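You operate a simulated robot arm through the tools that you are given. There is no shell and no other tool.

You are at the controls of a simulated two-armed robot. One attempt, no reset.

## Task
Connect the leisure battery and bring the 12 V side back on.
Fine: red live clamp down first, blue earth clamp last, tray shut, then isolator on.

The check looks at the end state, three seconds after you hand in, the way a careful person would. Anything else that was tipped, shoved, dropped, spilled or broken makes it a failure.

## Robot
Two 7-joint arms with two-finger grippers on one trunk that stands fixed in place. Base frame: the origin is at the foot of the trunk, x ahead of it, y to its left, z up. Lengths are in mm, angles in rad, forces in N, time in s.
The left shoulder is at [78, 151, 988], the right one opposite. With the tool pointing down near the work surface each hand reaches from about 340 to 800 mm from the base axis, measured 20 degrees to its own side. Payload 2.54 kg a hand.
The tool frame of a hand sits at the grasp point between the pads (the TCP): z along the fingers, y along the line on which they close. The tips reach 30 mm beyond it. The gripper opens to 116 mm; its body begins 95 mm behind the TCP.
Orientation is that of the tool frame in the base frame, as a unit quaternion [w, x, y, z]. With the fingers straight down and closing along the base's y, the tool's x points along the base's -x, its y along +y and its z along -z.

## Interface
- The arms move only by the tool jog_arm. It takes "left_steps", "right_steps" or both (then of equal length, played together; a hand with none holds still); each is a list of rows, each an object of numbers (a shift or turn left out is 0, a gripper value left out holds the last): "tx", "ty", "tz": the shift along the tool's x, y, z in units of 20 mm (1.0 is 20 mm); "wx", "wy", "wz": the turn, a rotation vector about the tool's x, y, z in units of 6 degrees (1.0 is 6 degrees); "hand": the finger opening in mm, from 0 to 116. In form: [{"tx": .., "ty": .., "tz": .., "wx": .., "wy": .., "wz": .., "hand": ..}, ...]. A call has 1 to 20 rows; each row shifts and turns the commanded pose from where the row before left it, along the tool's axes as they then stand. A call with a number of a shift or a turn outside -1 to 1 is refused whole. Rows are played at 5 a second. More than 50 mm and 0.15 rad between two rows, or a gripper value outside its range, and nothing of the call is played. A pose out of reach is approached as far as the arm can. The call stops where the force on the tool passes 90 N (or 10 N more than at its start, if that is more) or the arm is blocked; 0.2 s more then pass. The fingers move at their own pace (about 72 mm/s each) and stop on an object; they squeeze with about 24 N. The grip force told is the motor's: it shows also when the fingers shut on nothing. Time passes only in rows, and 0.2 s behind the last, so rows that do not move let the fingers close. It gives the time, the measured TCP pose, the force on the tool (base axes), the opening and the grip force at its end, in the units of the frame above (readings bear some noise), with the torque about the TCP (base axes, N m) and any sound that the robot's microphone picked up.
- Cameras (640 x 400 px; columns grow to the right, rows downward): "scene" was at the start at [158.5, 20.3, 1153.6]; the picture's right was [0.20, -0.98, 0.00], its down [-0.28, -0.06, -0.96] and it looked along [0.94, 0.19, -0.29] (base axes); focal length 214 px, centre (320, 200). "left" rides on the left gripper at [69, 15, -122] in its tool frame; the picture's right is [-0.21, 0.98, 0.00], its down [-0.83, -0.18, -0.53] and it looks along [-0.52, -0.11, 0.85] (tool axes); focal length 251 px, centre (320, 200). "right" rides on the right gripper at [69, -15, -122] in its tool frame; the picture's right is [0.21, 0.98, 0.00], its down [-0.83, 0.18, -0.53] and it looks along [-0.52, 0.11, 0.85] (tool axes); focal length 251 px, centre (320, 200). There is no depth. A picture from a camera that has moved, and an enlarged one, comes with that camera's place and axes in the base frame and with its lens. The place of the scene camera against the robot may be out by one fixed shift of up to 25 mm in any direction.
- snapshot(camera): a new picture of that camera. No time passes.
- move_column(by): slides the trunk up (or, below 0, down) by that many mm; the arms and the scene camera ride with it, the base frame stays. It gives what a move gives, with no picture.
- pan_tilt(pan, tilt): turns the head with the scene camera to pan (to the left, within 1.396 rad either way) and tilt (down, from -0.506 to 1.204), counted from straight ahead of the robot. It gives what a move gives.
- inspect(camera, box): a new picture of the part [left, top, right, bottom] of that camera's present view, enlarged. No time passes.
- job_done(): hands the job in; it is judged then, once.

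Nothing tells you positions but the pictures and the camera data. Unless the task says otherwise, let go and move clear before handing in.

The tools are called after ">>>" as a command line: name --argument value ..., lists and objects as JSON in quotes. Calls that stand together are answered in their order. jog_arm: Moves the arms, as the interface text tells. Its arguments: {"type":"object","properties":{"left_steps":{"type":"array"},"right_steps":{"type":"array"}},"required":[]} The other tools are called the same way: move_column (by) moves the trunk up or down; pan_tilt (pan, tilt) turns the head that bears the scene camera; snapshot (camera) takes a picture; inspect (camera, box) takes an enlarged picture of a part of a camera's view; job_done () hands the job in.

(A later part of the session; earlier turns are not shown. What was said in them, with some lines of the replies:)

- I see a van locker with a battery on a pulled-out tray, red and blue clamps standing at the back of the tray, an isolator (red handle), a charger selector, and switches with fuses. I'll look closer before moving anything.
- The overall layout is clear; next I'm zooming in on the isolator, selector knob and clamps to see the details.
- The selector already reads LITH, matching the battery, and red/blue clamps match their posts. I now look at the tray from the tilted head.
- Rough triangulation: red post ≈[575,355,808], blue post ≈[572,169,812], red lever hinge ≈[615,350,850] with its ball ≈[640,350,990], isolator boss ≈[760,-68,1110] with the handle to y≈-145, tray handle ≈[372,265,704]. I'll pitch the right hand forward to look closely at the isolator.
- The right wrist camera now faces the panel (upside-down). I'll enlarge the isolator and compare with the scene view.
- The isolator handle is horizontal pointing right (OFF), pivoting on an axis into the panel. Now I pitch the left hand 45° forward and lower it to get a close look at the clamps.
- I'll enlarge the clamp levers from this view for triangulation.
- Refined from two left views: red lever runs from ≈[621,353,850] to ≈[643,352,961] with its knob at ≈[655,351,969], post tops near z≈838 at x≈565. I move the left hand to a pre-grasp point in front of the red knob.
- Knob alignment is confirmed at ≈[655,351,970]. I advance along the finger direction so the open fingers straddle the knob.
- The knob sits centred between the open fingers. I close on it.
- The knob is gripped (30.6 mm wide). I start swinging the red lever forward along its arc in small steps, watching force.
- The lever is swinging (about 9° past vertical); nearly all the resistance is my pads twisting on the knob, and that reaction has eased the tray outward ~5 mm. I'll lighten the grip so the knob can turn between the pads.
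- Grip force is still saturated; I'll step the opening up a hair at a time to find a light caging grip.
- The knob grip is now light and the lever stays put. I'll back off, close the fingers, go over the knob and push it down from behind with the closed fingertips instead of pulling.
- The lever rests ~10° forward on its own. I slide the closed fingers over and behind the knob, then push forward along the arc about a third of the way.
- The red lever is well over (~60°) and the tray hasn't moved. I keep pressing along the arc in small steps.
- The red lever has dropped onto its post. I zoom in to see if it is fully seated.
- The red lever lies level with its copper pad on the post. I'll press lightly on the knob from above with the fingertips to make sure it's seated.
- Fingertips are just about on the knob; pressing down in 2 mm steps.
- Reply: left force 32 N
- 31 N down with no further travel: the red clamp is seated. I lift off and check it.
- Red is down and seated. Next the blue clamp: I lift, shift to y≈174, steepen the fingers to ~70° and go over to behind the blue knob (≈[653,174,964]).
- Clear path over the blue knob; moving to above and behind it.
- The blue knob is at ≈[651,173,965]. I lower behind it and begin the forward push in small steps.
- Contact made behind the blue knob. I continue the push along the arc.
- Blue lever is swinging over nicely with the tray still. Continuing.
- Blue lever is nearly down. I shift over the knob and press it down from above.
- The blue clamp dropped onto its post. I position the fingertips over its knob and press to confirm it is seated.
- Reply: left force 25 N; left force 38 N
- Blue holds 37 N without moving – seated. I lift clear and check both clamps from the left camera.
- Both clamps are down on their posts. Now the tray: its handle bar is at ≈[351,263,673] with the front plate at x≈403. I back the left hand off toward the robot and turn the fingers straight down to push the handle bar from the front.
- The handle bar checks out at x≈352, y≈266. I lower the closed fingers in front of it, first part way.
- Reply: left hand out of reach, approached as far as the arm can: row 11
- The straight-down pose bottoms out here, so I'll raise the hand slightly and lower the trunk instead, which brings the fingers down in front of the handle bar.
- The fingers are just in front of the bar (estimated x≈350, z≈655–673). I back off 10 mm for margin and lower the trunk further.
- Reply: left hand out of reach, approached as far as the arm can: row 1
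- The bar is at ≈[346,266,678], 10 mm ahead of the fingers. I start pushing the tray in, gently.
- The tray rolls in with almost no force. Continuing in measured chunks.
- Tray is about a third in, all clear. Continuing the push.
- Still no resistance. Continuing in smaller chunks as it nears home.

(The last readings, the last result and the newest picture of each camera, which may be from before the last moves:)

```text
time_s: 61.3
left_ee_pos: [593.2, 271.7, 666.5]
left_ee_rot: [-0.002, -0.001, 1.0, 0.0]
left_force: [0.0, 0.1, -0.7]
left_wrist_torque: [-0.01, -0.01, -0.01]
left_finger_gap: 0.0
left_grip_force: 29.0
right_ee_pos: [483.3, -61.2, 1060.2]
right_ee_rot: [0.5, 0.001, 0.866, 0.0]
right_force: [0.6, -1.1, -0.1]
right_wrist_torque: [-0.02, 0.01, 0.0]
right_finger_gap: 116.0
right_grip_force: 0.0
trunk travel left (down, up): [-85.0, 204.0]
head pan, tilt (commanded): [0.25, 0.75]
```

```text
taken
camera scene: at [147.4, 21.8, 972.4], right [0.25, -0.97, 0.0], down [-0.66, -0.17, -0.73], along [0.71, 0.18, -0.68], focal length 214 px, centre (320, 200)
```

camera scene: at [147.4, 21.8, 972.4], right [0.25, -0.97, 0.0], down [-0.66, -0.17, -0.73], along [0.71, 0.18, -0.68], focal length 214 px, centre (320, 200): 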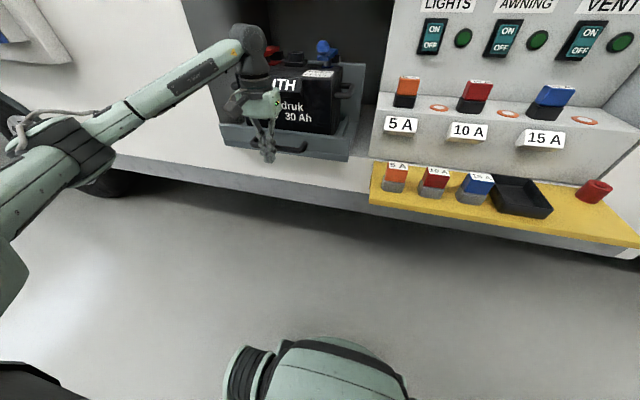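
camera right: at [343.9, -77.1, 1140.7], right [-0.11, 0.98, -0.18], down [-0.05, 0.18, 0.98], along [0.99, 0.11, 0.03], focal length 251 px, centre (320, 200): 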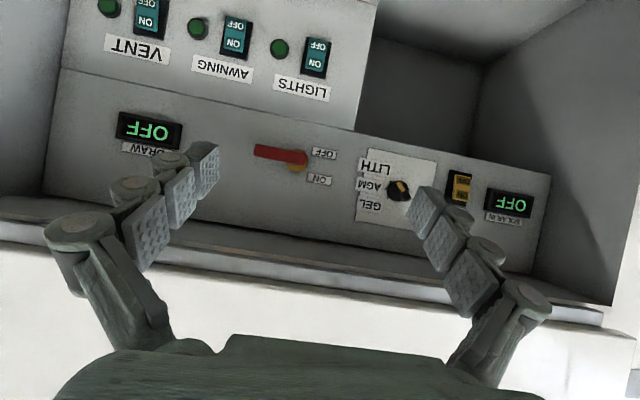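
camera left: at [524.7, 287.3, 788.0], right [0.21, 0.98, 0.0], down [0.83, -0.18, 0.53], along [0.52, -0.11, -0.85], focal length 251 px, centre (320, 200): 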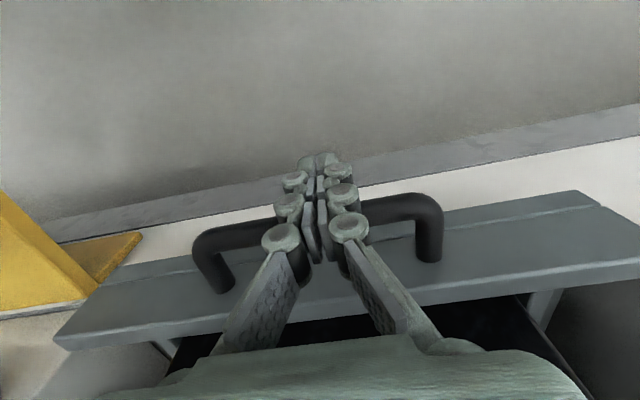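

The tray is nearly in; I continue with smaller steps and watch the force for the end stop.

>>> jog_arm --left_steps '[{"tx": -0.3}, {"tx": -0.3}, {"tx": -0.3}, {"tx": -0.3}, {"tx": -0.3}, {}]'

>>> snapshot --camera "left"

>>> inspect --camera "scene" --box '[180, 20, 400, 200]'

```text
time_s: 62.7
left_ee_pos: [622.3, 271.0, 665.8]
left_ee_rot: [-0.001, 0.0, 1.0, 0.0]
left_force: [-0.2, -0.3, -0.1]
left_wrist_torque: [0.03, 0.02, 0.0]
left_finger_gap: 0.0
left_grip_force: 28.5
right_ee_pos: [482.5, -62.9, 1060.3]
right_ee_rot: [0.5, 0.0, 0.866, 0.0]
right_force: [-0.5, 0.8, 0.0]
right_wrist_torque: [-0.01, -0.01, 0.01]
right_finger_gap: 115.9
right_grip_force: 0.0
trunk travel left (down, up): [-85.0, 204.0]
head pan, tilt (commanded): [0.25, 0.75]
```

```text
taken
camera left: at [554.4, 286.6, 787.1], right [0.21, 0.98, 0.0], down [0.83, -0.18, 0.53], along [0.52, -0.11, -0.85], focal length 251 px, centre (320, 200)
```

left: 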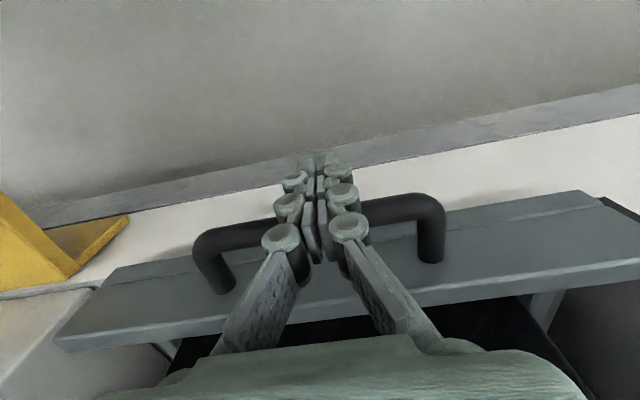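

```text
2.22 times, centred on (290, 110) of scene
camera zoom: at [147.4, 21.8, 972.4], right [0.25, -0.97, 0.0], down [-0.66, -0.17, -0.73], along [0.71, 0.18, -0.68], focal length 477 px, centre (387, 400)
```

zoom: 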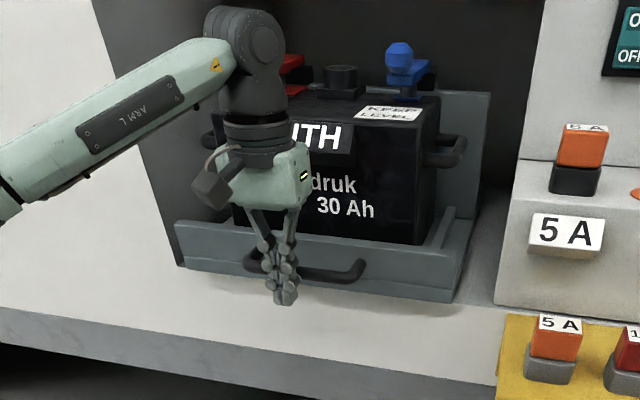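

The front plate is close to the opening. Continuing until it meets its stop.

>>> jog_arm --left_steps '[{"tx": -0.25}, {"tx": -0.25}, {"tx": -0.25}, {"tx": -0.25}, {"tx": -0.25}, {}]'

>>> snapshot --camera "left"

>>> inspect --camera "scene" --box '[180, 20, 400, 200]'

```text
time_s: 64.1
left_ee_pos: [648.4, 272.8, 664.2]
left_ee_rot: [-0.001, -0.001, 1.0, 0.0]
left_force: [-0.6, -0.4, -0.7]
left_wrist_torque: [-0.02, 0.01, 0.01]
left_finger_gap: 0.0
left_grip_force: 28.7
right_ee_pos: [482.6, -62.5, 1060.0]
right_ee_rot: [0.5, 0.001, 0.866, 0.0]
right_force: [0.1, 0.6, -0.4]
right_wrist_torque: [0.0, 0.03, -0.01]
right_finger_gap: 115.9
right_grip_force: 0.0
trunk travel left (down, up): [-85.0, 204.0]
head pan, tilt (commanded): [0.25, 0.75]
```

```text
taken
camera left: at [579.4, 287.1, 786.3], right [0.21, 0.98, 0.0], down [0.83, -0.18, 0.53], along [0.52, -0.11, -0.85], focal length 251 px, centre (320, 200)
```

left: 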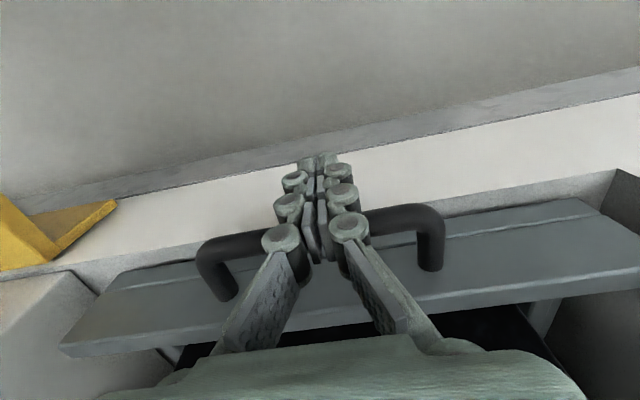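

```text
2.22 times, centred on (290, 110) of scene
camera zoom: at [147.4, 21.8, 972.4], right [0.25, -0.97, 0.0], down [-0.66, -0.17, -0.73], along [0.71, 0.18, -0.68], focal length 477 px, centre (387, 400)
```

zoom: 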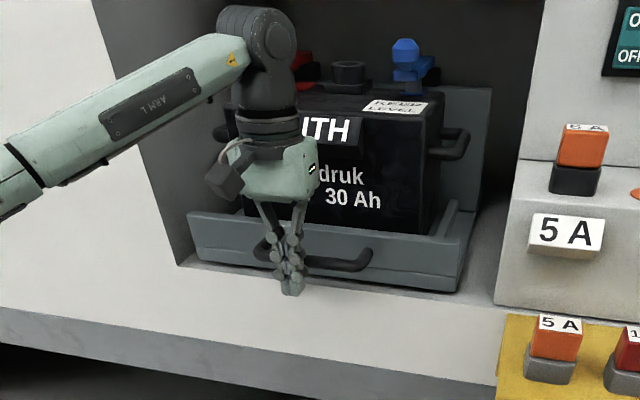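

The plate has passed the opening edge and the tray is running slightly ahead of my fingers. I keep following until it stops.

>>> jog_arm --left_steps '[{"tx": -0.25}, {"tx": -0.25}, {"tx": -0.25}, {"tx": -0.25}, {}]'

>>> snapshot --camera "left"

>>> inspect --camera "scene" --box '[180, 20, 400, 200]'

```text
time_s: 65.1
left_ee_pos: [654.1, 271.0, 663.6]
left_ee_rot: [-0.023, 0.005, 1.0, 0.002]
left_force: [-25.0, -0.9, 6.3]
left_wrist_torque: [0.31, -0.24, 0.01]
left_finger_gap: 6.2
left_grip_force: 28.4
right_ee_pos: [480.3, -63.6, 1061.5]
right_ee_rot: [0.501, 0.001, 0.865, 0.0]
right_force: [-0.6, -0.5, 0.7]
right_wrist_torque: [0.02, -0.02, 0.01]
right_finger_gap: 115.9
right_grip_force: 0.1
trunk travel left (down, up): [-85.0, 204.0]
head pan, tilt (commanded): [0.25, 0.75]
stopped in row 4 (left hand): the force on the tool passed its limit at 97 N (the readings are from after the stop); the commanded pose is now the measured one
```

```text
taken
camera left: at [591.2, 286.9, 787.9], right [0.22, 0.97, -0.01], down [0.85, -0.19, 0.49], along [0.48, -0.12, -0.87], focal length 251 px, centre (320, 200)
```

left: 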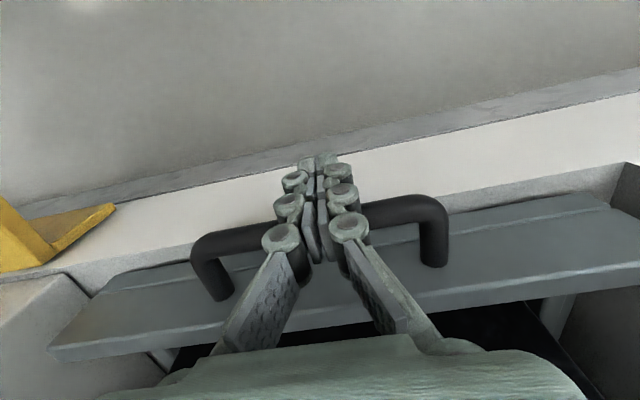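

```text
2.22 times, centred on (290, 110) of scene
camera zoom: at [145.8, 21.5, 972.9], right [0.25, -0.97, 0.0], down [-0.66, -0.17, -0.73], along [0.71, 0.18, -0.68], focal length 477 px, centre (387, 400)
```

zoom: 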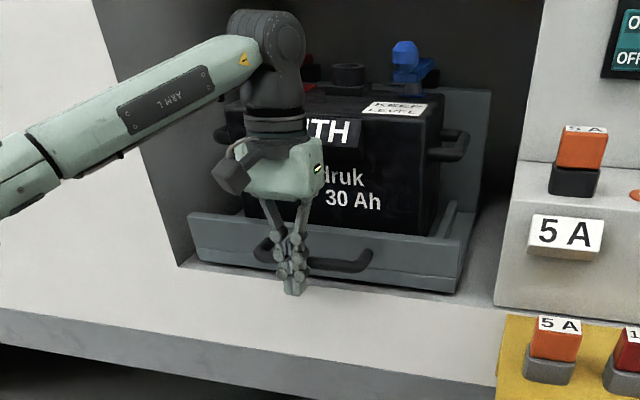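

The push hit a solid stop (97 N) with the tray no longer moving – it's against its stop, just inside the opening. I ease off slowly and check that it stays home.

>>> jog_arm --left_steps '[{"tx": 0.1}, {"tx": 0.15}, {"tx": 0.25}, {"tx": 0.5}, {"tx": 0.5}, {"tx": 0.8}, {"tx": 0.8}, {"tx": 0.8}, {}]'

>>> snapshot --camera "left"

>>> inspect --camera "scene" --box '[180, 20, 400, 200]'

```text
time_s: 67.1
left_ee_pos: [577.7, 271.9, 665.5]
left_ee_rot: [-0.021, 0.004, 1.0, 0.001]
left_force: [-0.1, -0.2, 0.1]
left_wrist_torque: [0.01, 0.0, -0.01]
left_finger_gap: 0.0
left_grip_force: 28.7
right_ee_pos: [481.2, -61.9, 1060.2]
right_ee_rot: [0.5, 0.0, 0.866, 0.001]
right_force: [0.3, -0.2, 0.2]
right_wrist_torque: [0.01, 0.0, -0.01]
right_finger_gap: 115.8
right_grip_force: 0.2
trunk travel left (down, up): [-85.0, 204.0]
head pan, tilt (commanded): [0.25, 0.75]
```

```text
taken
camera left: at [515.1, 287.5, 790.0], right [0.22, 0.98, -0.01], down [0.85, -0.19, 0.5], along [0.49, -0.12, -0.87], focal length 251 px, centre (320, 200)
```

left: 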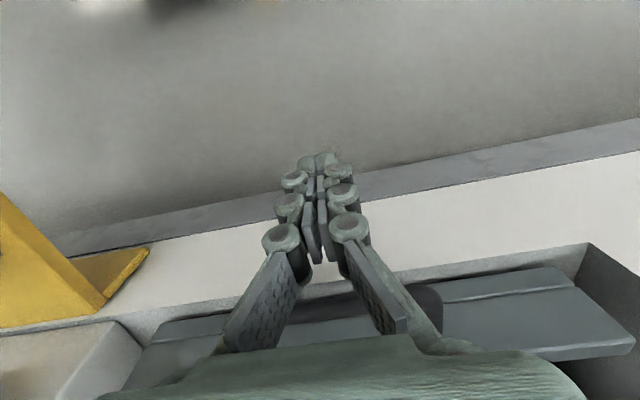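

```text
2.22 times, centred on (290, 110) of scene
camera zoom: at [147.3, 21.8, 972.4], right [0.25, -0.97, 0.0], down [-0.66, -0.17, -0.73], along [0.71, 0.18, -0.68], focal length 477 px, centre (387, 400)
```

zoom: 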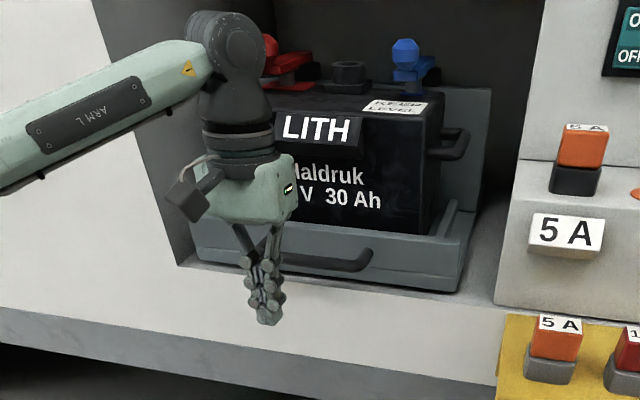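

The tray stays home after I back off. To be certain it's the tray's stop and not my fingertips touching the sill, I'll repeat a gentle push with the fingers 20 mm higher.

>>> jog_arm --left_steps '[{"wy": -0.4, "tz": -1}, {"tx": -0.8}, {"tx": -0.8}, {"tx": -0.8}, {"tx": -0.7}, {"tx": -0.15}, {"tx": -0.15}, {"tx": -0.15}, {}]'

>>> snapshot --camera "left"

>>> inspect --camera "scene" --box '[180, 20, 400, 200]'

```text
time_s: 69.1
left_ee_pos: [649.6, 272.3, 684.9]
left_ee_rot: [0.001, 0.004, 1.0, 0.003]
left_force: [0.3, 0.3, 0.3]
left_wrist_torque: [-0.03, 0.03, -0.04]
left_finger_gap: 0.0
left_grip_force: 29.1
right_ee_pos: [482.6, -64.1, 1059.6]
right_ee_rot: [0.5, 0.0, 0.866, 0.001]
right_force: [0.7, 0.2, -0.3]
right_wrist_torque: [0.05, -0.02, -0.03]
right_finger_gap: 115.8
right_grip_force: 0.0
trunk travel left (down, up): [-85.0, 204.0]
head pan, tilt (commanded): [0.25, 0.75]
```

```text
taken
camera left: at [581.5, 287.8, 806.6], right [0.22, 0.98, 0.0], down [0.82, -0.19, 0.53], along [0.52, -0.12, -0.85], focal length 251 px, centre (320, 200)
```

left: 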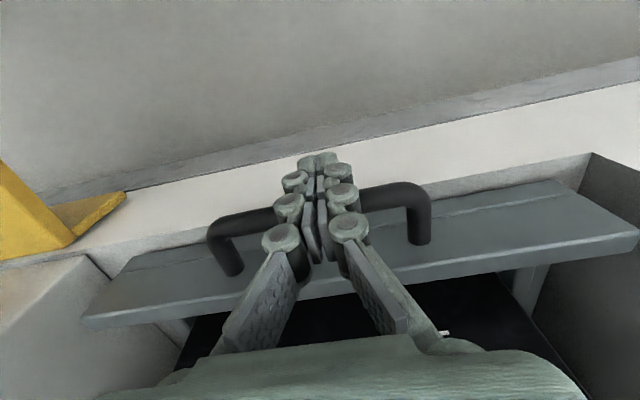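

```text
2.22 times, centred on (290, 110) of scene
camera zoom: at [147.4, 21.8, 972.4], right [0.25, -0.97, 0.0], down [-0.66, -0.17, -0.73], along [0.71, 0.18, -0.68], focal length 477 px, centre (387, 400)
```

zoom: 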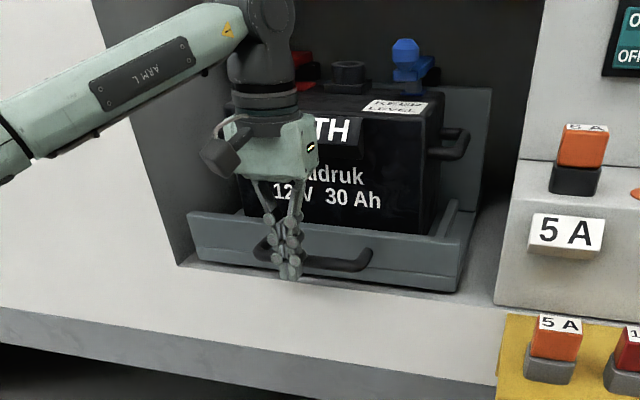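

>>> jog_arm --left_steps '[{"tx": -0.15}, {"tx": -0.15}, {}]'

>>> jog_arm --left_steps '[{"tx": -0.1}, {"tx": -0.1}, {}]'

>>> jog_arm --left_steps '[{"tx": -0.1}, {"tx": -0.1}, {}]'

>>> inspect --camera "scene" --box '[180, 20, 400, 200]'

```text
time_s: 69.9
left_ee_pos: [653.8, 271.7, 684.0]
left_ee_rot: [-0.003, 0.004, 1.0, 0.002]
left_force: [-27.0, -1.8, -1.4]
left_wrist_torque: [-0.04, 0.38, 0.03]
left_finger_gap: 6.1
left_grip_force: 28.7
right_ee_pos: [481.0, -63.5, 1060.1]
right_ee_rot: [0.501, 0.0, 0.866, 0.001]
right_force: [-0.4, -0.2, -1.1]
right_wrist_torque: [0.01, 0.04, 0.01]
right_finger_gap: 116.3
right_grip_force: 0.1
trunk travel left (down, up): [-85.0, 204.0]
head pan, tilt (commanded): [0.25, 0.75]
```

```text
time_s: 70.7
left_ee_pos: [653.8, 270.6, 684.4]
left_ee_rot: [-0.008, 0.004, 1.0, 0.003]
left_force: [-55.0, -3.9, -8.4]
left_wrist_torque: [0.05, 0.87, 0.08]
left_finger_gap: 5.9
left_grip_force: 29.1
right_ee_pos: [480.3, -61.9, 1061.0]
right_ee_rot: [0.501, 0.001, 0.865, 0.0]
right_force: [-0.4, 0.1, 0.8]
right_wrist_torque: [-0.01, 0.03, 0.03]
right_finger_gap: 116.1
right_grip_force: 0.0
trunk travel left (down, up): [-85.0, 204.0]
head pan, tilt (commanded): [0.25, 0.75]
```

```text
time_s: 71.5
left_ee_pos: [654.0, 271.0, 685.1]
left_ee_rot: [-0.015, 0.006, 1.0, 0.003]
left_force: [-81.3, -6.4, -7.6]
left_wrist_torque: [0.02, 1.23, 0.11]
left_finger_gap: 6.1
left_grip_force: 28.7
right_ee_pos: [480.3, -62.9, 1061.6]
right_ee_rot: [0.502, 0.001, 0.865, 0.0]
right_force: [-0.6, 0.0, -0.1]
right_wrist_torque: [0.0, 0.0, 0.0]
right_finger_gap: 116.1
right_grip_force: 0.0
trunk travel left (down, up): [-85.0, 204.0]
head pan, tilt (commanded): [0.25, 0.75]
```

```text
2.22 times, centred on (290, 110) of scene
camera zoom: at [144.6, 21.8, 973.0], right [0.25, -0.97, 0.0], down [-0.66, -0.17, -0.73], along [0.71, 0.18, -0.68], focal length 477 px, centre (387, 400)
```

zoom: 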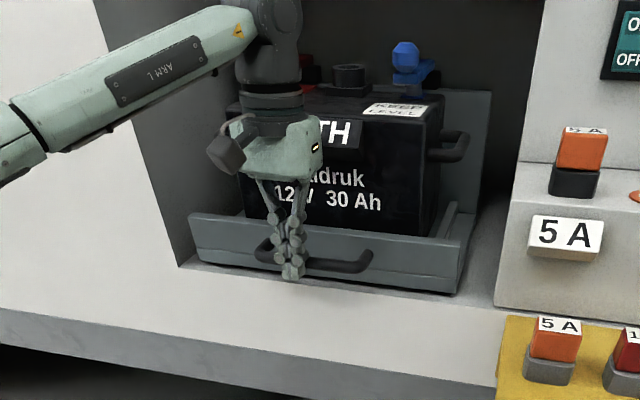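

The contact torque puts the push point at z≈671 both times, i.e. on the handle bar, and it doesn't move at 81 N: the tray is fully shut. I back the left hand away and up.

>>> jog_arm --left_steps '[{"tx": 0.1}, {"tx": 0.15}, {"tx": 0.25}, {"tx": 0.6}, {"tx": 0.9}, {"tx": 0.9}, {"tx": 0.9}, {"tx": 0.9}, {"tx": 0.9}, {"tx": 0.9}, {}]'

>>> inspect --camera "scene" --box '[180, 20, 400, 200]'

>>> snapshot --camera "right"

```text
time_s: 73.9
left_ee_pos: [536.2, 272.5, 685.9]
left_ee_rot: [0.001, 0.003, 1.0, 0.001]
left_force: [-0.1, 0.0, 0.3]
left_wrist_torque: [0.01, 0.02, -0.01]
left_finger_gap: 0.0
left_grip_force: 28.3
right_ee_pos: [482.9, -62.5, 1059.3]
right_ee_rot: [0.5, 0.0, 0.866, 0.0]
right_force: [0.2, 0.6, -0.1]
right_wrist_torque: [0.02, 0.01, 0.03]
right_finger_gap: 116.0
right_grip_force: 0.1
trunk travel left (down, up): [-85.0, 204.0]
head pan, tilt (commanded): [0.25, 0.75]
```

```text
2.22 times, centred on (290, 110) of scene
camera zoom: at [147.3, 21.9, 972.4], right [0.25, -0.97, 0.0], down [-0.66, -0.17, -0.73], along [0.71, 0.18, -0.68], focal length 477 px, centre (387, 400)
```

zoom: 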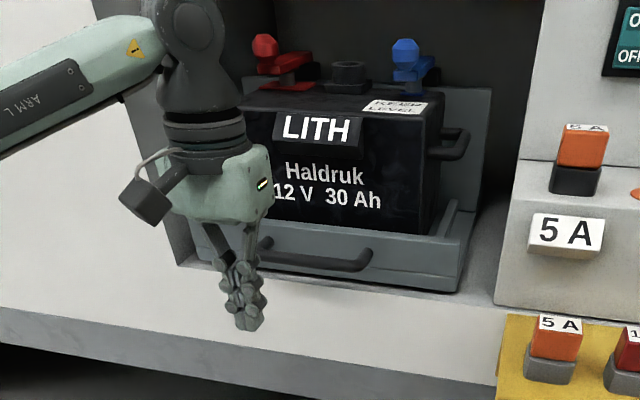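

```text
taken
camera right: at [344.0, -77.1, 1060.6], right [-0.11, 0.98, -0.18], down [-0.05, 0.18, 0.98], along [0.99, 0.11, 0.03], focal length 251 px, centre (320, 200)
```

right: 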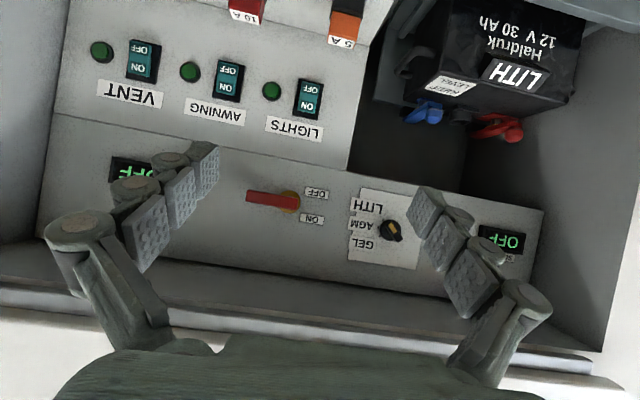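

Tray home, both clamps down. Next the isolator: a zoomed view from this lower right-camera position for triangulation.

>>> inspect --camera "right" --box '[220, 150, 340, 250]'

>>> inspect --camera "right" --box '[340, 0, 640, 190]'

```text
4.00 times, centred on (280, 200) of right
camera zoom: at [344.0, -77.1, 1060.6], right [-0.11, 0.98, -0.18], down [-0.05, 0.18, 0.98], along [0.99, 0.11, 0.03], focal length 1006 px, centre (480, 200)
```

zoom: 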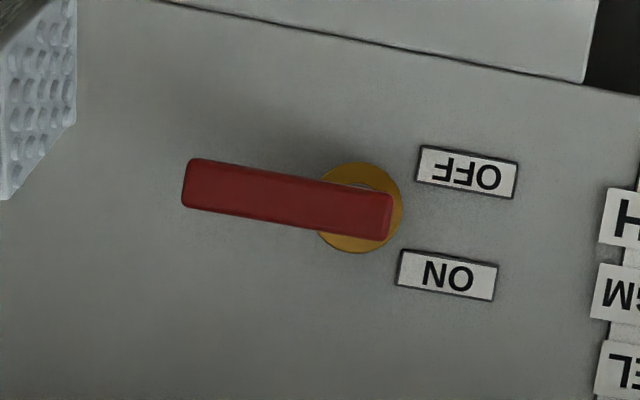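

```text
2.11 times, centred on (490, 95) of right
camera zoom: at [344.0, -77.1, 1060.6], right [-0.11, 0.98, -0.18], down [-0.05, 0.18, 0.98], along [0.99, 0.11, 0.03], focal length 529 px, centre (-38, 421)
```

zoom: 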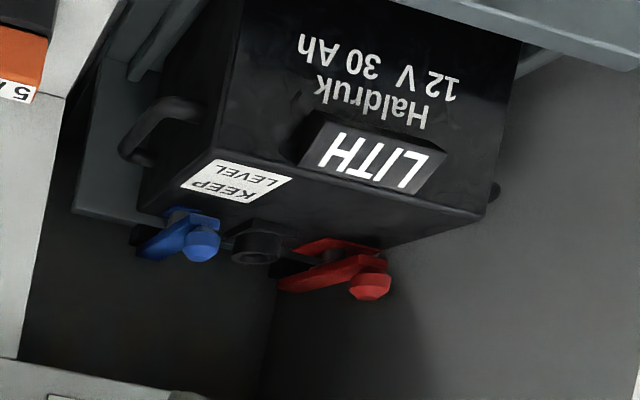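

Both clamps look properly down inside. The isolator triangulates to: handle front face x≈787, centre height z≈1087, from y≈-66 to its tip y≈-152, pivot y≈-79. I level the right hand (fingers forward), close it and bring it near, below the handle's tip.

>>> jog_arm --right_steps '[{"wy": -1, "hand": 0}, {"wy": -1}, {"wy": -1}, {"wy": -1}, {"wy": -1}, {"ty": -0.9}, {"ty": -0.9}, {"ty": -0.9}, {"ty": -0.92, "tx": 0.3}, {"tz": 0.9}, {"tz": 0.9}, {"tz": 0.9}, {"tz": 0.9}, {"tz": 0.9}, {"tz": 0.9}, {"tz": 0.9}, {"tz": 0.9}, {}]'

>>> pan_tilt --pan -0.1 --tilt 0.05

>>> snapshot --camera "right"

>>> snapshot --camera "scene"

```text
time_s: 77.7
left_ee_pos: [536.0, 272.7, 685.9]
left_ee_rot: [0.0, 0.004, 1.0, 0.002]
left_force: [-0.5, -0.7, -0.1]
left_wrist_torque: [0.01, -0.02, 0.03]
left_finger_gap: 0.0
left_grip_force: 28.3
right_ee_pos: [627.8, -134.8, 1053.7]
right_ee_rot: [0.707, 0.001, 0.707, 0.0]
right_force: [-0.6, -1.3, 0.5]
right_wrist_torque: [-0.01, 0.01, -0.01]
right_finger_gap: 0.0
right_grip_force: 24.0
trunk travel left (down, up): [-85.0, 204.0]
head pan, tilt (commanded): [0.25, 0.75]
```

```text
time_s: 78.8
left_ee_pos: [536.5, 273.9, 684.6]
left_ee_rot: [0.001, 0.003, 1.0, 0.002]
left_force: [-0.1, 0.1, 0.2]
left_wrist_torque: [0.01, 0.07, 0.02]
left_finger_gap: 0.0
left_grip_force: 28.5
right_ee_pos: [628.4, -134.8, 1053.5]
right_ee_rot: [0.707, 0.001, 0.707, -0.001]
right_force: [-0.8, -0.5, 0.2]
right_wrist_torque: [-0.01, 0.03, -0.02]
right_finger_gap: 0.0
right_grip_force: 24.2
trunk travel left (down, up): [-85.0, 204.0]
head pan, tilt (commanded): [-0.099, 0.051]
```

```text
taken
camera right: at [506.8, -149.1, 984.2], right [0.0, 0.98, -0.21], down [-0.53, 0.18, 0.83], along [0.85, 0.11, 0.52], focal length 251 px, centre (320, 200)
```

right: 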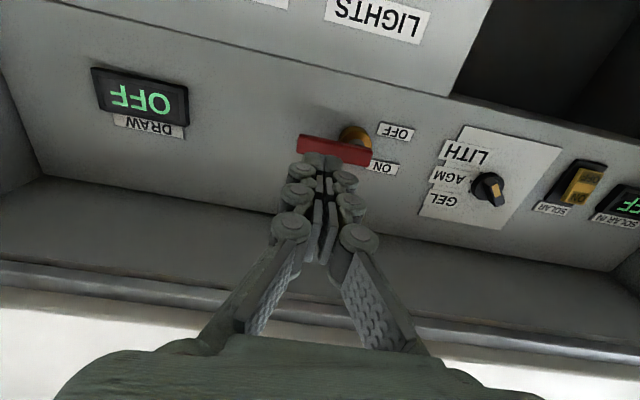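

```text
taken
camera scene: at [157.8, -7.7, 1035.8], right [-0.1, -1.0, 0.0], down [-0.05, 0.01, -1.0], along [0.99, -0.1, -0.05], focal length 214 px, centre (320, 200)
```

scene: 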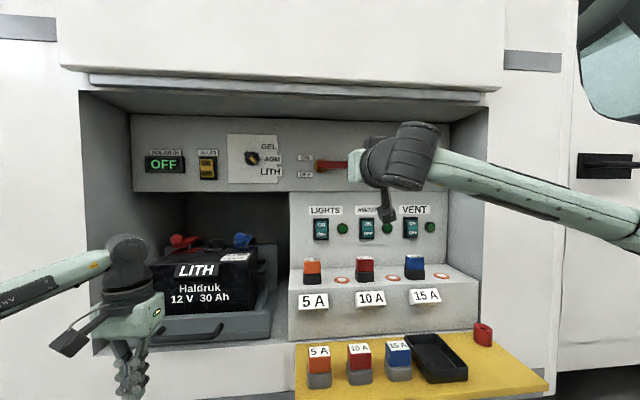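

The handle position is confirmed (tip ≈[787,-151,1087]). I drop slightly and slide the closed fingers in under the handle near its tip.

>>> jog_arm --right_steps '[{"tx": 0.4}, {"tz": 0.9}, {"tz": 0.9}, {"tz": 0.9}, {"tz": 0.9}, {"tz": 0.9}, {"tz": 0.9}, {"tz": 0.9}, {"tz": 0.8}, {}]'

>>> snapshot --camera "right"

>>> inspect --camera "scene" --box '[220, 120, 480, 260]'

```text
time_s: 81.0
left_ee_pos: [535.3, 272.0, 685.0]
left_ee_rot: [0.0, 0.004, 1.0, 0.001]
left_force: [0.6, -0.1, -0.5]
left_wrist_torque: [0.02, -0.02, 0.0]
left_finger_gap: 0.0
left_grip_force: 28.7
right_ee_pos: [770.1, -135.7, 1043.7]
right_ee_rot: [0.708, 0.0, 0.707, 0.0]
right_force: [0.5, -0.8, 0.8]
right_wrist_torque: [0.0, -0.01, 0.02]
right_finger_gap: 0.0
right_grip_force: 23.6
trunk travel left (down, up): [-85.0, 204.0]
head pan, tilt (commanded): [-0.099, 0.051]
```

```text
taken
camera right: at [649.3, -150.0, 975.3], right [0.0, 0.98, -0.21], down [-0.53, 0.18, 0.83], along [0.85, 0.11, 0.52], focal length 251 px, centre (320, 200)
```

right: 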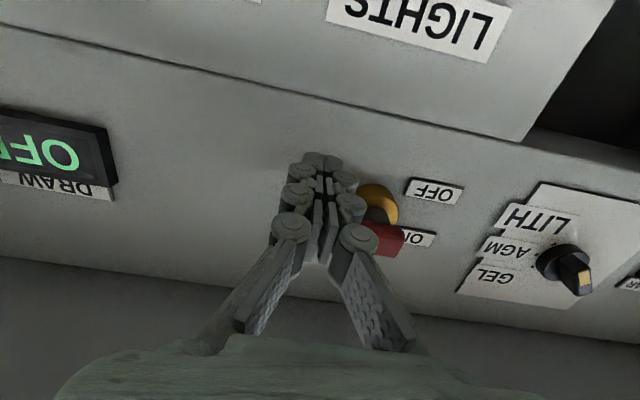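

```text
2.46 times, centred on (350, 190) of scene
camera zoom: at [157.9, -7.7, 1035.9], right [-0.1, -1.0, 0.0], down [-0.05, 0.01, -1.0], along [0.99, -0.1, -0.05], focal length 528 px, centre (246, 225)
```

zoom: 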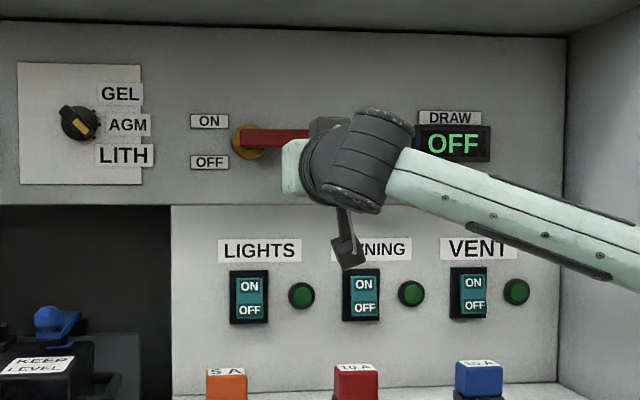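

Fingers are below the handle. I raise slowly to make contact and test whether it turns upward towards ON.

>>> jog_arm --right_steps '[{"tx": -0.4}, {"tx": -0.4}, {"tx": -0.15}, {"tx": -0.15}, {}]'

>>> jog_arm --right_steps '[{"tx": -0.15}, {"tx": -0.15}, {}]'

>>> inspect --camera "right" --box '[240, 120, 480, 300]'

```text
time_s: 82.2
left_ee_pos: [535.7, 272.9, 684.0]
left_ee_rot: [0.0, 0.003, 1.0, 0.001]
left_force: [0.2, 0.4, 0.3]
left_wrist_torque: [-0.03, -0.01, -0.01]
left_finger_gap: 0.3
left_grip_force: 28.6
right_ee_pos: [769.0, -135.3, 1068.3]
right_ee_rot: [0.707, 0.0, 0.707, 0.001]
right_force: [0.6, -0.5, 0.2]
right_wrist_torque: [0.01, 0.06, 0.0]
right_finger_gap: 0.1
right_grip_force: 24.5
trunk travel left (down, up): [-85.0, 204.0]
head pan, tilt (commanded): [-0.099, 0.051]
```

```text
time_s: 83.0
left_ee_pos: [536.5, 273.0, 684.5]
left_ee_rot: [0.0, 0.002, 1.0, 0.001]
left_force: [0.1, 0.1, 0.1]
left_wrist_torque: [-0.02, 0.02, -0.03]
left_finger_gap: 0.0
left_grip_force: 28.2
right_ee_pos: [770.0, -137.9, 1074.1]
right_ee_rot: [0.707, 0.001, 0.707, 0.0]
right_force: [0.8, -0.3, -1.4]
right_wrist_torque: [0.0, 0.01, -0.05]
right_finger_gap: 0.0
right_grip_force: 23.6
trunk travel left (down, up): [-85.0, 204.0]
head pan, tilt (commanded): [-0.099, 0.051]
```

```text
2.22 times, centred on (360, 210) of right
camera zoom: at [649.3, -150.8, 1004.5], right [0.0, 0.98, -0.21], down [-0.53, 0.18, 0.83], along [0.85, 0.11, 0.52], focal length 559 px, centre (231, 178)
```

zoom: 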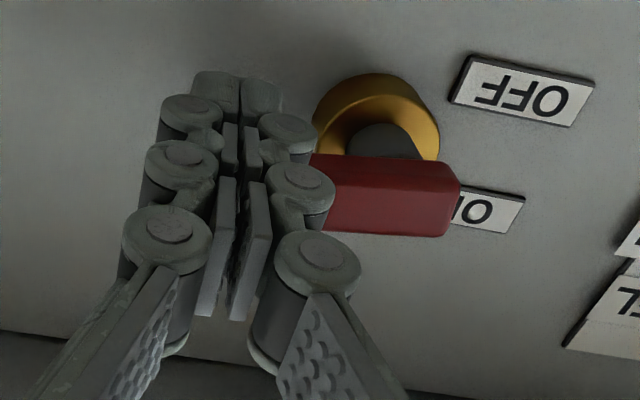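

>>> jog_arm --right_steps '[{"tx": -0.15}, {"tx": -0.15}, {}]'

>>> inspect --camera "right" --box '[240, 120, 480, 300]'

```text
time_s: 83.8
left_ee_pos: [535.9, 272.7, 685.5]
left_ee_rot: [0.001, 0.004, 1.0, 0.001]
left_force: [0.6, 0.0, 0.2]
left_wrist_torque: [0.01, -0.01, -0.01]
left_finger_gap: 0.0
left_grip_force: 28.3
right_ee_pos: [768.4, -136.9, 1080.4]
right_ee_rot: [0.707, 0.001, 0.707, 0.0]
right_force: [1.5, -0.4, -0.7]
right_wrist_torque: [-0.01, 0.03, -0.03]
right_finger_gap: 0.0
right_grip_force: 23.9
trunk travel left (down, up): [-85.0, 204.0]
head pan, tilt (commanded): [-0.099, 0.051]
```

```text
2.22 times, centred on (360, 210) of right
camera zoom: at [648.0, -150.5, 1011.4], right [0.0, 0.98, -0.21], down [-0.53, 0.18, 0.83], along [0.85, 0.11, 0.52], focal length 559 px, centre (231, 178)
```

zoom: 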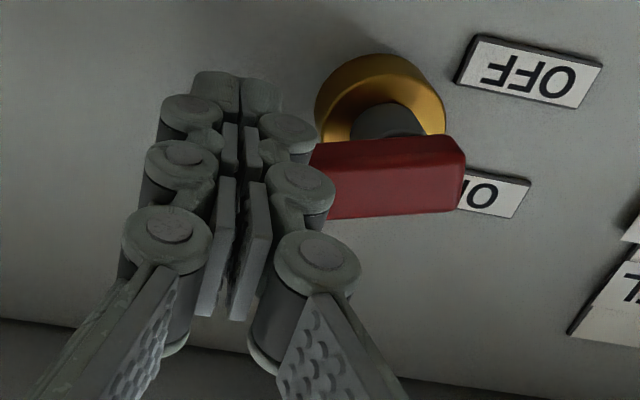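

The handle is turning upward with only 1–2 N. I follow the arc upward.

>>> jog_arm --right_steps '[{"tx": -0.325, "ty": -0.02}, {"tx": -0.325, "ty": -0.02}, {"tx": -0.355, "ty": 0.06}, {"tx": -0.355, "ty": 0.06}, {}]'

>>> snapshot --camera "right"

>>> inspect --camera "scene" --box '[220, 120, 480, 260]'

```text
time_s: 85.0
left_ee_pos: [536.1, 272.5, 686.4]
left_ee_rot: [0.0, 0.004, 1.0, 0.002]
left_force: [0.5, 0.6, 0.6]
left_wrist_torque: [0.05, 0.01, 0.0]
left_finger_gap: 0.0
left_grip_force: 28.8
right_ee_pos: [769.5, -134.5, 1107.7]
right_ee_rot: [0.708, 0.001, 0.706, 0.001]
right_force: [-0.4, -0.2, -0.9]
right_wrist_torque: [-0.02, 0.02, 0.01]
right_finger_gap: 0.0
right_grip_force: 23.9
trunk travel left (down, up): [-85.0, 204.0]
head pan, tilt (commanded): [-0.099, 0.051]
```

```text
taken
camera right: at [649.0, -148.5, 1037.6], right [0.0, 0.98, -0.21], down [-0.53, 0.18, 0.83], along [0.85, 0.11, 0.52], focal length 251 px, centre (320, 200)
```

right: 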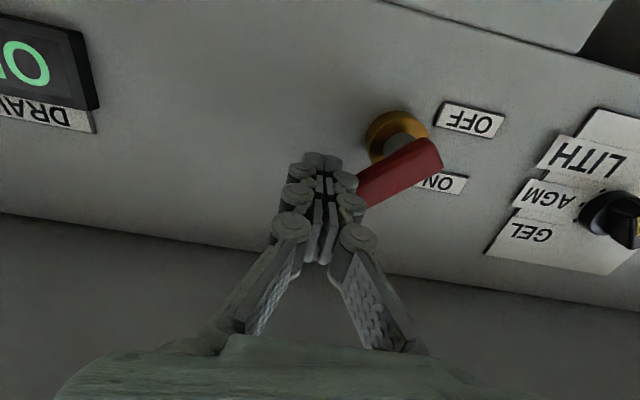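

```text
2.46 times, centred on (350, 190) of scene
camera zoom: at [157.9, -7.7, 1035.9], right [-0.1, -1.0, 0.0], down [-0.05, 0.01, -1.0], along [0.99, -0.1, -0.05], focal length 528 px, centre (246, 225)
```

zoom: 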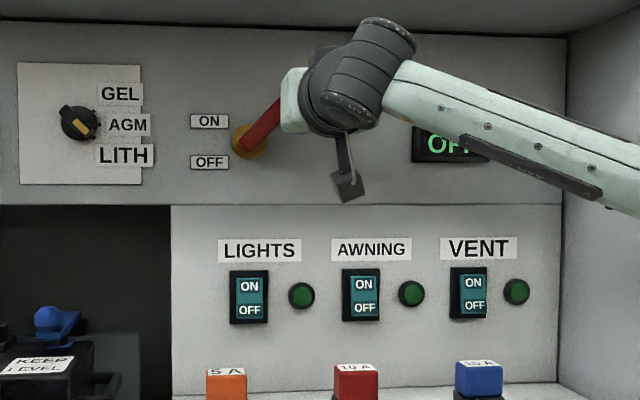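

The handle is about 45–50° up. Continuing round.

>>> jog_arm --right_steps '[{"tx": -0.3375, "ty": 0.14}, {"tx": -0.3375, "ty": 0.14}, {"tx": -0.31, "ty": 0.24}, {"tx": -0.31, "ty": 0.24}, {}]'

>>> snapshot --camera "right"

>>> inspect --camera "scene" --box '[220, 120, 480, 260]'

```text
time_s: 86.2
left_ee_pos: [536.8, 273.4, 685.6]
left_ee_rot: [0.001, 0.003, 1.0, 0.001]
left_force: [-0.8, 0.3, 0.4]
left_wrist_torque: [0.0, 0.04, -0.01]
left_finger_gap: 0.1
left_grip_force: 28.8
right_ee_pos: [770.0, -116.7, 1132.3]
right_ee_rot: [0.708, 0.001, 0.707, 0.0]
right_force: [0.3, 0.0, -0.2]
right_wrist_torque: [-0.02, -0.03, 0.0]
right_finger_gap: 0.0
right_grip_force: 23.6
trunk travel left (down, up): [-85.0, 204.0]
head pan, tilt (commanded): [-0.099, 0.051]
```

```text
taken
camera right: at [648.6, -132.6, 1063.7], right [0.0, 0.98, -0.21], down [-0.53, 0.18, 0.83], along [0.84, 0.11, 0.52], focal length 251 px, centre (320, 200)
```

right: 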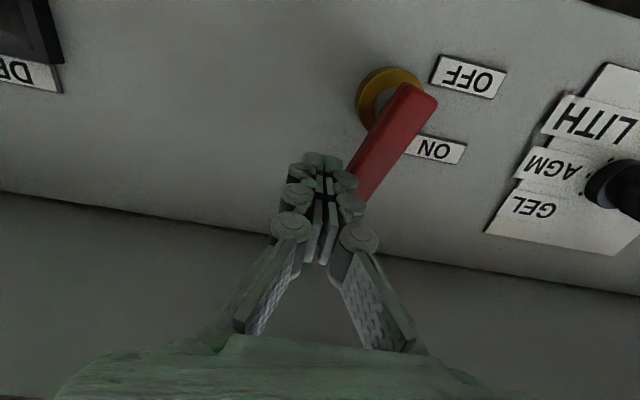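

```text
2.46 times, centred on (350, 190) of scene
camera zoom: at [157.8, -7.7, 1035.9], right [-0.1, -1.0, 0.0], down [-0.05, 0.01, -1.0], along [0.99, -0.1, -0.05], focal length 528 px, centre (246, 225)
```

zoom: 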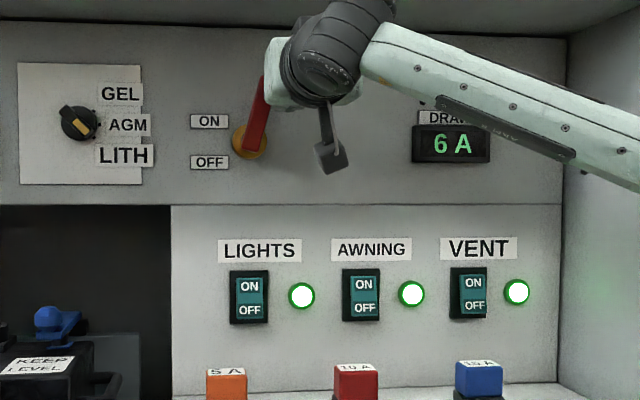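

The 12 V side has come on – DRAW shows 6 A and the indicator lamps are lit. I finish turning the handle to vertical.

>>> jog_arm --right_steps '[{"tx": -0.2425, "ty": 0.34}, {"tx": -0.2425, "ty": 0.34}, {}]'

>>> snapshot --camera "right"

>>> inspect --camera "scene" --box '[220, 120, 480, 260]'

```text
time_s: 87.0
left_ee_pos: [535.9, 272.7, 685.4]
left_ee_rot: [0.001, 0.004, 1.0, 0.001]
left_force: [0.4, 0.6, 0.9]
left_wrist_torque: [0.01, 0.01, -0.01]
left_finger_gap: 0.0
left_grip_force: 28.8
right_ee_pos: [768.4, -104.7, 1145.0]
right_ee_rot: [0.707, 0.0, 0.707, 0.0]
right_force: [-0.3, -0.1, 0.2]
right_wrist_torque: [0.02, 0.0, 0.01]
right_finger_gap: 0.0
right_grip_force: 24.3
trunk travel left (down, up): [-85.0, 204.0]
head pan, tilt (commanded): [-0.099, 0.051]
```

```text
taken
camera right: at [648.5, -119.4, 1074.0], right [0.0, 0.98, -0.21], down [-0.53, 0.18, 0.83], along [0.84, 0.11, 0.52], focal length 251 px, centre (320, 200)
```

right: 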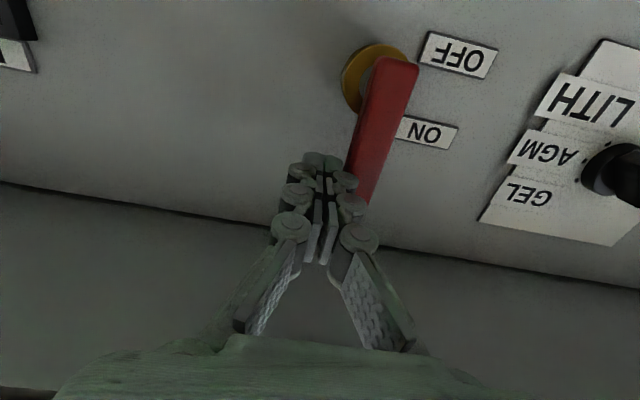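

```text
2.46 times, centred on (350, 190) of scene
camera zoom: at [157.7, -7.8, 1035.9], right [-0.1, -1.0, 0.0], down [-0.05, 0.01, -1.0], along [0.99, -0.1, -0.05], focal length 528 px, centre (246, 225)
```

zoom: 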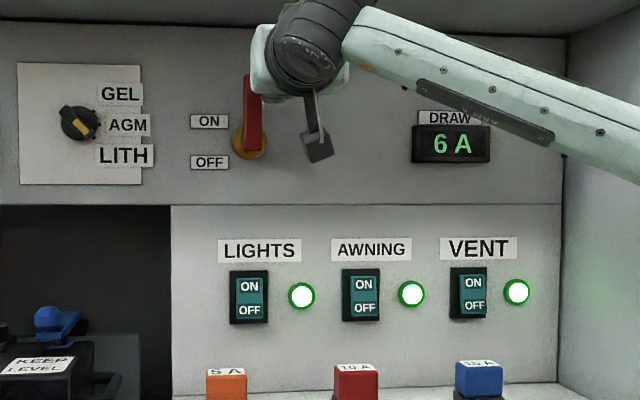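

Handle is essentially vertical. I nudge a few more millimetres to feel the end stop.

>>> jog_arm --right_steps '[{"ty": 0.2, "tx": -0.05}, {"ty": 0.2}, {}]'

>>> inspect --camera "scene" --box '[290, 120, 420, 200]'

>>> snapshot --camera "right"

```text
time_s: 87.8
left_ee_pos: [535.1, 270.6, 685.5]
left_ee_rot: [0.001, 0.003, 1.0, 0.002]
left_force: [-0.6, -0.1, 0.9]
left_wrist_torque: [0.0, 0.01, 0.05]
left_finger_gap: 0.3
left_grip_force: 28.4
right_ee_pos: [769.1, -103.0, 1143.5]
right_ee_rot: [0.707, 0.004, 0.707, -0.002]
right_force: [-0.7, -22.6, 0.2]
right_wrist_torque: [0.02, -0.06, -0.31]
right_finger_gap: 0.0
right_grip_force: 24.4
trunk travel left (down, up): [-85.0, 204.0]
head pan, tilt (commanded): [-0.099, 0.051]
```

```text
4.92 times, centred on (355, 160) of scene
camera zoom: at [157.6, -10.0, 1036.0], right [-0.1, -1.0, 0.0], down [-0.05, 0.01, -1.0], along [0.99, -0.1, -0.05], focal length 1056 px, centre (148, 397)
```

zoom: 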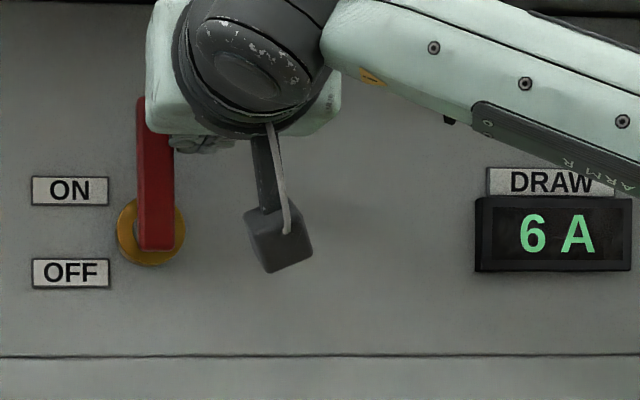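

```text
taken
camera right: at [648.8, -116.8, 1074.4], right [0.01, 0.98, -0.21], down [-0.53, 0.18, 0.83], along [0.85, 0.1, 0.52], focal length 251 px, centre (320, 200)
```

right: 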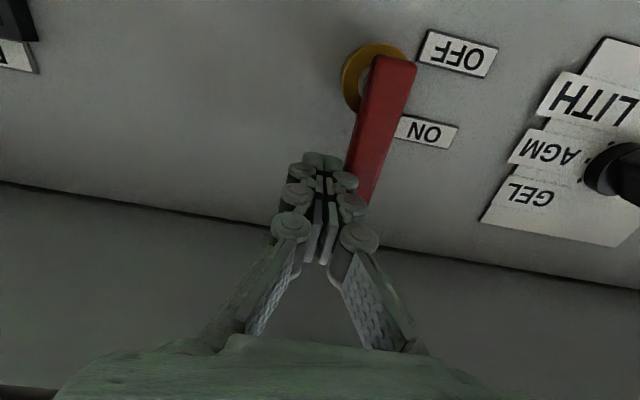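

The handle is at its end stop, vertical, ON. I ease off sideways and withdraw the right hand.

>>> jog_arm --right_steps '[{"ty": -0.2}, {"ty": -0.4}, {"ty": -0.5}, {"tz": -0.8}, {"tz": -0.9}, {"tz": -0.9}, {"tz": -0.9}, {"tz": -0.9}, {"tz": -0.9}, {"tz": -0.9}, {"tz": -0.9}, {"tz": -0.9}, {"tz": -0.9}, {"tz": -0.9}, {"tz": -0.9}, {"tz": -0.9}, {}]'

>>> snapshot --camera "scene"

>>> snapshot --camera "right"

```text
time_s: 91.3
left_ee_pos: [535.4, 273.4, 685.7]
left_ee_rot: [0.001, 0.004, 1.0, 0.001]
left_force: [-0.3, -0.2, 0.2]
left_wrist_torque: [0.0, 0.02, -0.04]
left_finger_gap: 0.0
left_grip_force: 28.3
right_ee_pos: [535.7, -117.9, 1142.9]
right_ee_rot: [0.708, 0.001, 0.707, 0.001]
right_force: [-0.5, 0.4, -0.3]
right_wrist_torque: [0.01, 0.0, 0.0]
right_finger_gap: 0.2
right_grip_force: 23.8
trunk travel left (down, up): [-85.0, 204.0]
head pan, tilt (commanded): [-0.099, 0.051]
```

```text
taken
camera scene: at [157.7, -7.7, 1035.9], right [-0.1, -1.0, 0.0], down [-0.05, 0.01, -1.0], along [0.99, -0.1, -0.05], focal length 214 px, centre (320, 200)
```

scene: 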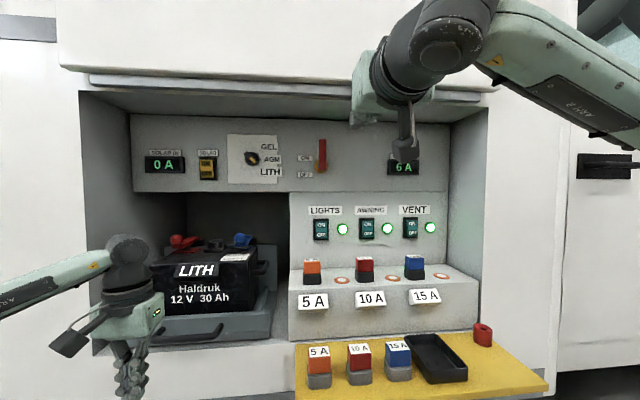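

```text
taken
camera right: at [416.1, -132.6, 1072.2], right [0.0, 0.98, -0.21], down [-0.53, 0.18, 0.83], along [0.85, 0.11, 0.52], focal length 251 px, centre (320, 200)
```

right: 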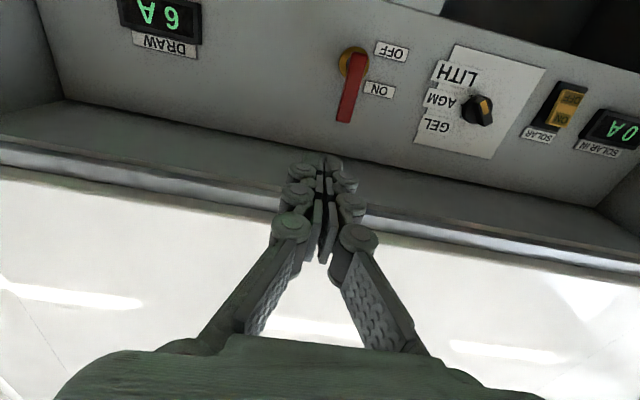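

Everything is live (SOLAR IN 0 A, DRAW 6 A, lamps lit) and the handle stays at ON. I pull the left hand well clear of the tray and do a final check.

>>> jog_arm --left_steps '[{"tx": 0.9}, {"tx": 0.9}, {"tx": 0.9}, {"tx": 0.9}, {"tx": 0.9}, {"tz": -0.9, "ty": 0.5}, {"tz": -0.9, "ty": 0.5}, {"tz": -0.9, "ty": 0.5}, {"tz": -0.9, "ty": 0.5}, {"tz": -0.9, "ty": 0.5}, {"tz": -0.9, "ty": 0.5}, {"tz": -0.9, "ty": 0.5}, {"tz": -0.9, "ty": 0.5}, {}]'

>>> pan_tilt --pan 0.2 --tilt 0.25

>>> snapshot --camera "scene"

>>> inspect --camera "scene" --box '[180, 120, 400, 300]'

>>> snapshot --camera "left"

```text
time_s: 94.3
left_ee_pos: [446.1, 351.8, 829.8]
left_ee_rot: [0.0, 0.003, 1.0, 0.001]
left_force: [-0.1, 0.1, 0.1]
left_wrist_torque: [-0.01, 0.02, 0.02]
left_finger_gap: 0.0
left_grip_force: 28.7
right_ee_pos: [536.8, -119.2, 1141.9]
right_ee_rot: [0.707, 0.0, 0.707, 0.0]
right_force: [-0.7, -0.1, 0.2]
right_wrist_torque: [0.0, 0.02, -0.01]
right_finger_gap: 0.0
right_grip_force: 24.1
trunk travel left (down, up): [-85.0, 204.0]
head pan, tilt (commanded): [-0.099, 0.051]
```

```text
time_s: 95.2
left_ee_pos: [445.3, 352.2, 828.9]
left_ee_rot: [0.001, 0.003, 1.0, 0.001]
left_force: [-0.3, 0.5, 0.3]
left_wrist_torque: [0.01, 0.0, -0.06]
left_finger_gap: 0.0
left_grip_force: 28.6
right_ee_pos: [536.7, -117.3, 1142.2]
right_ee_rot: [0.707, 0.0, 0.707, 0.001]
right_force: [0.4, -0.2, 0.0]
right_wrist_torque: [-0.02, 0.02, 0.0]
right_finger_gap: 0.0
right_grip_force: 24.3
trunk travel left (down, up): [-85.0, 204.0]
head pan, tilt (commanded): [0.201, 0.25]
```

```text
taken
camera scene: at [158.6, 19.9, 1017.5], right [0.2, -0.98, 0.0], down [-0.24, -0.05, -0.97], along [0.95, 0.19, -0.25], focal length 214 px, centre (320, 200)
```

scene: 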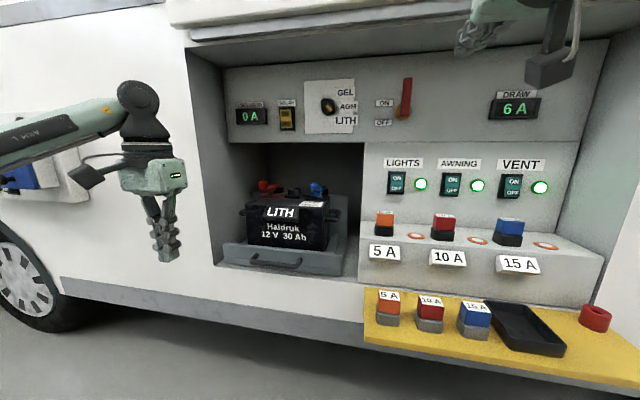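

```text
2.22 times, centred on (290, 210) of scene
camera zoom: at [158.6, 19.9, 1017.5], right [0.2, -0.98, 0.0], down [-0.24, -0.05, -0.97], along [0.95, 0.19, -0.25], focal length 477 px, centre (387, 178)
```

zoom: 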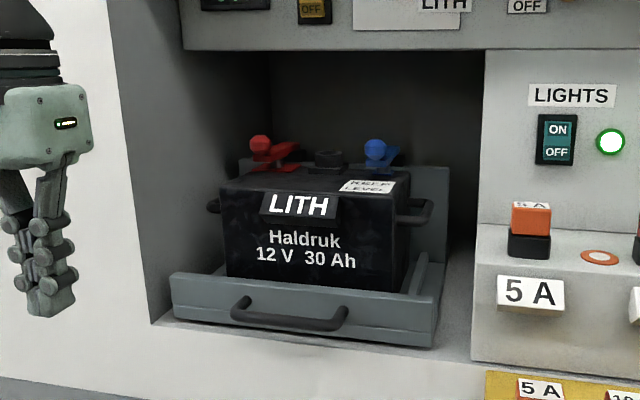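

```text
taken
camera left: at [377.8, 367.7, 950.5], right [0.22, 0.98, 0.0], down [0.82, -0.19, 0.53], along [0.52, -0.12, -0.85], focal length 251 px, centre (320, 200)
```

left: 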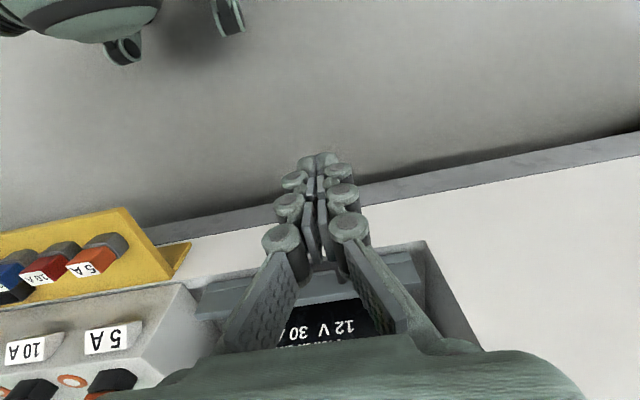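

The end state looks right. The red and blue clamps are both seated on their posts. The tray is shut against its stop and the isolator handle is up at ON. DRAW shows 6 A, the lamps are lit and the selector is still on LITH. Nothing else has moved and both hands are clear, so I'm handing in.

>>> job_done

```text
The job is handed in.
```

The leisure battery is connected and the 12 V side is back on. The DRAW display reads 6 A and the LIGHTS, AWNING and VENT lamps are lit.

I worked in your order:

1. **Red live clamp:** folded down first. It held about 31 N of downward push without moving.
2. **Blue earth clamp:** folded down last. It held about 37 N the same way.
3. **Tray:** pushed in until it met its stop, and it did not move under about 81 N. Its front plate sits just inside the opening.
4. **Isolator:** turned up to its end stop at ON.

While I swung the red clamp over, the tray slid outward about 5 mm; it is now fully shut. The selector was already on LITH, so I left it, and I left the solar switch alone too. SOLAR IN now reads 0 A. Both hands are clear, and I saw nothing else disturbed in the final pictures.
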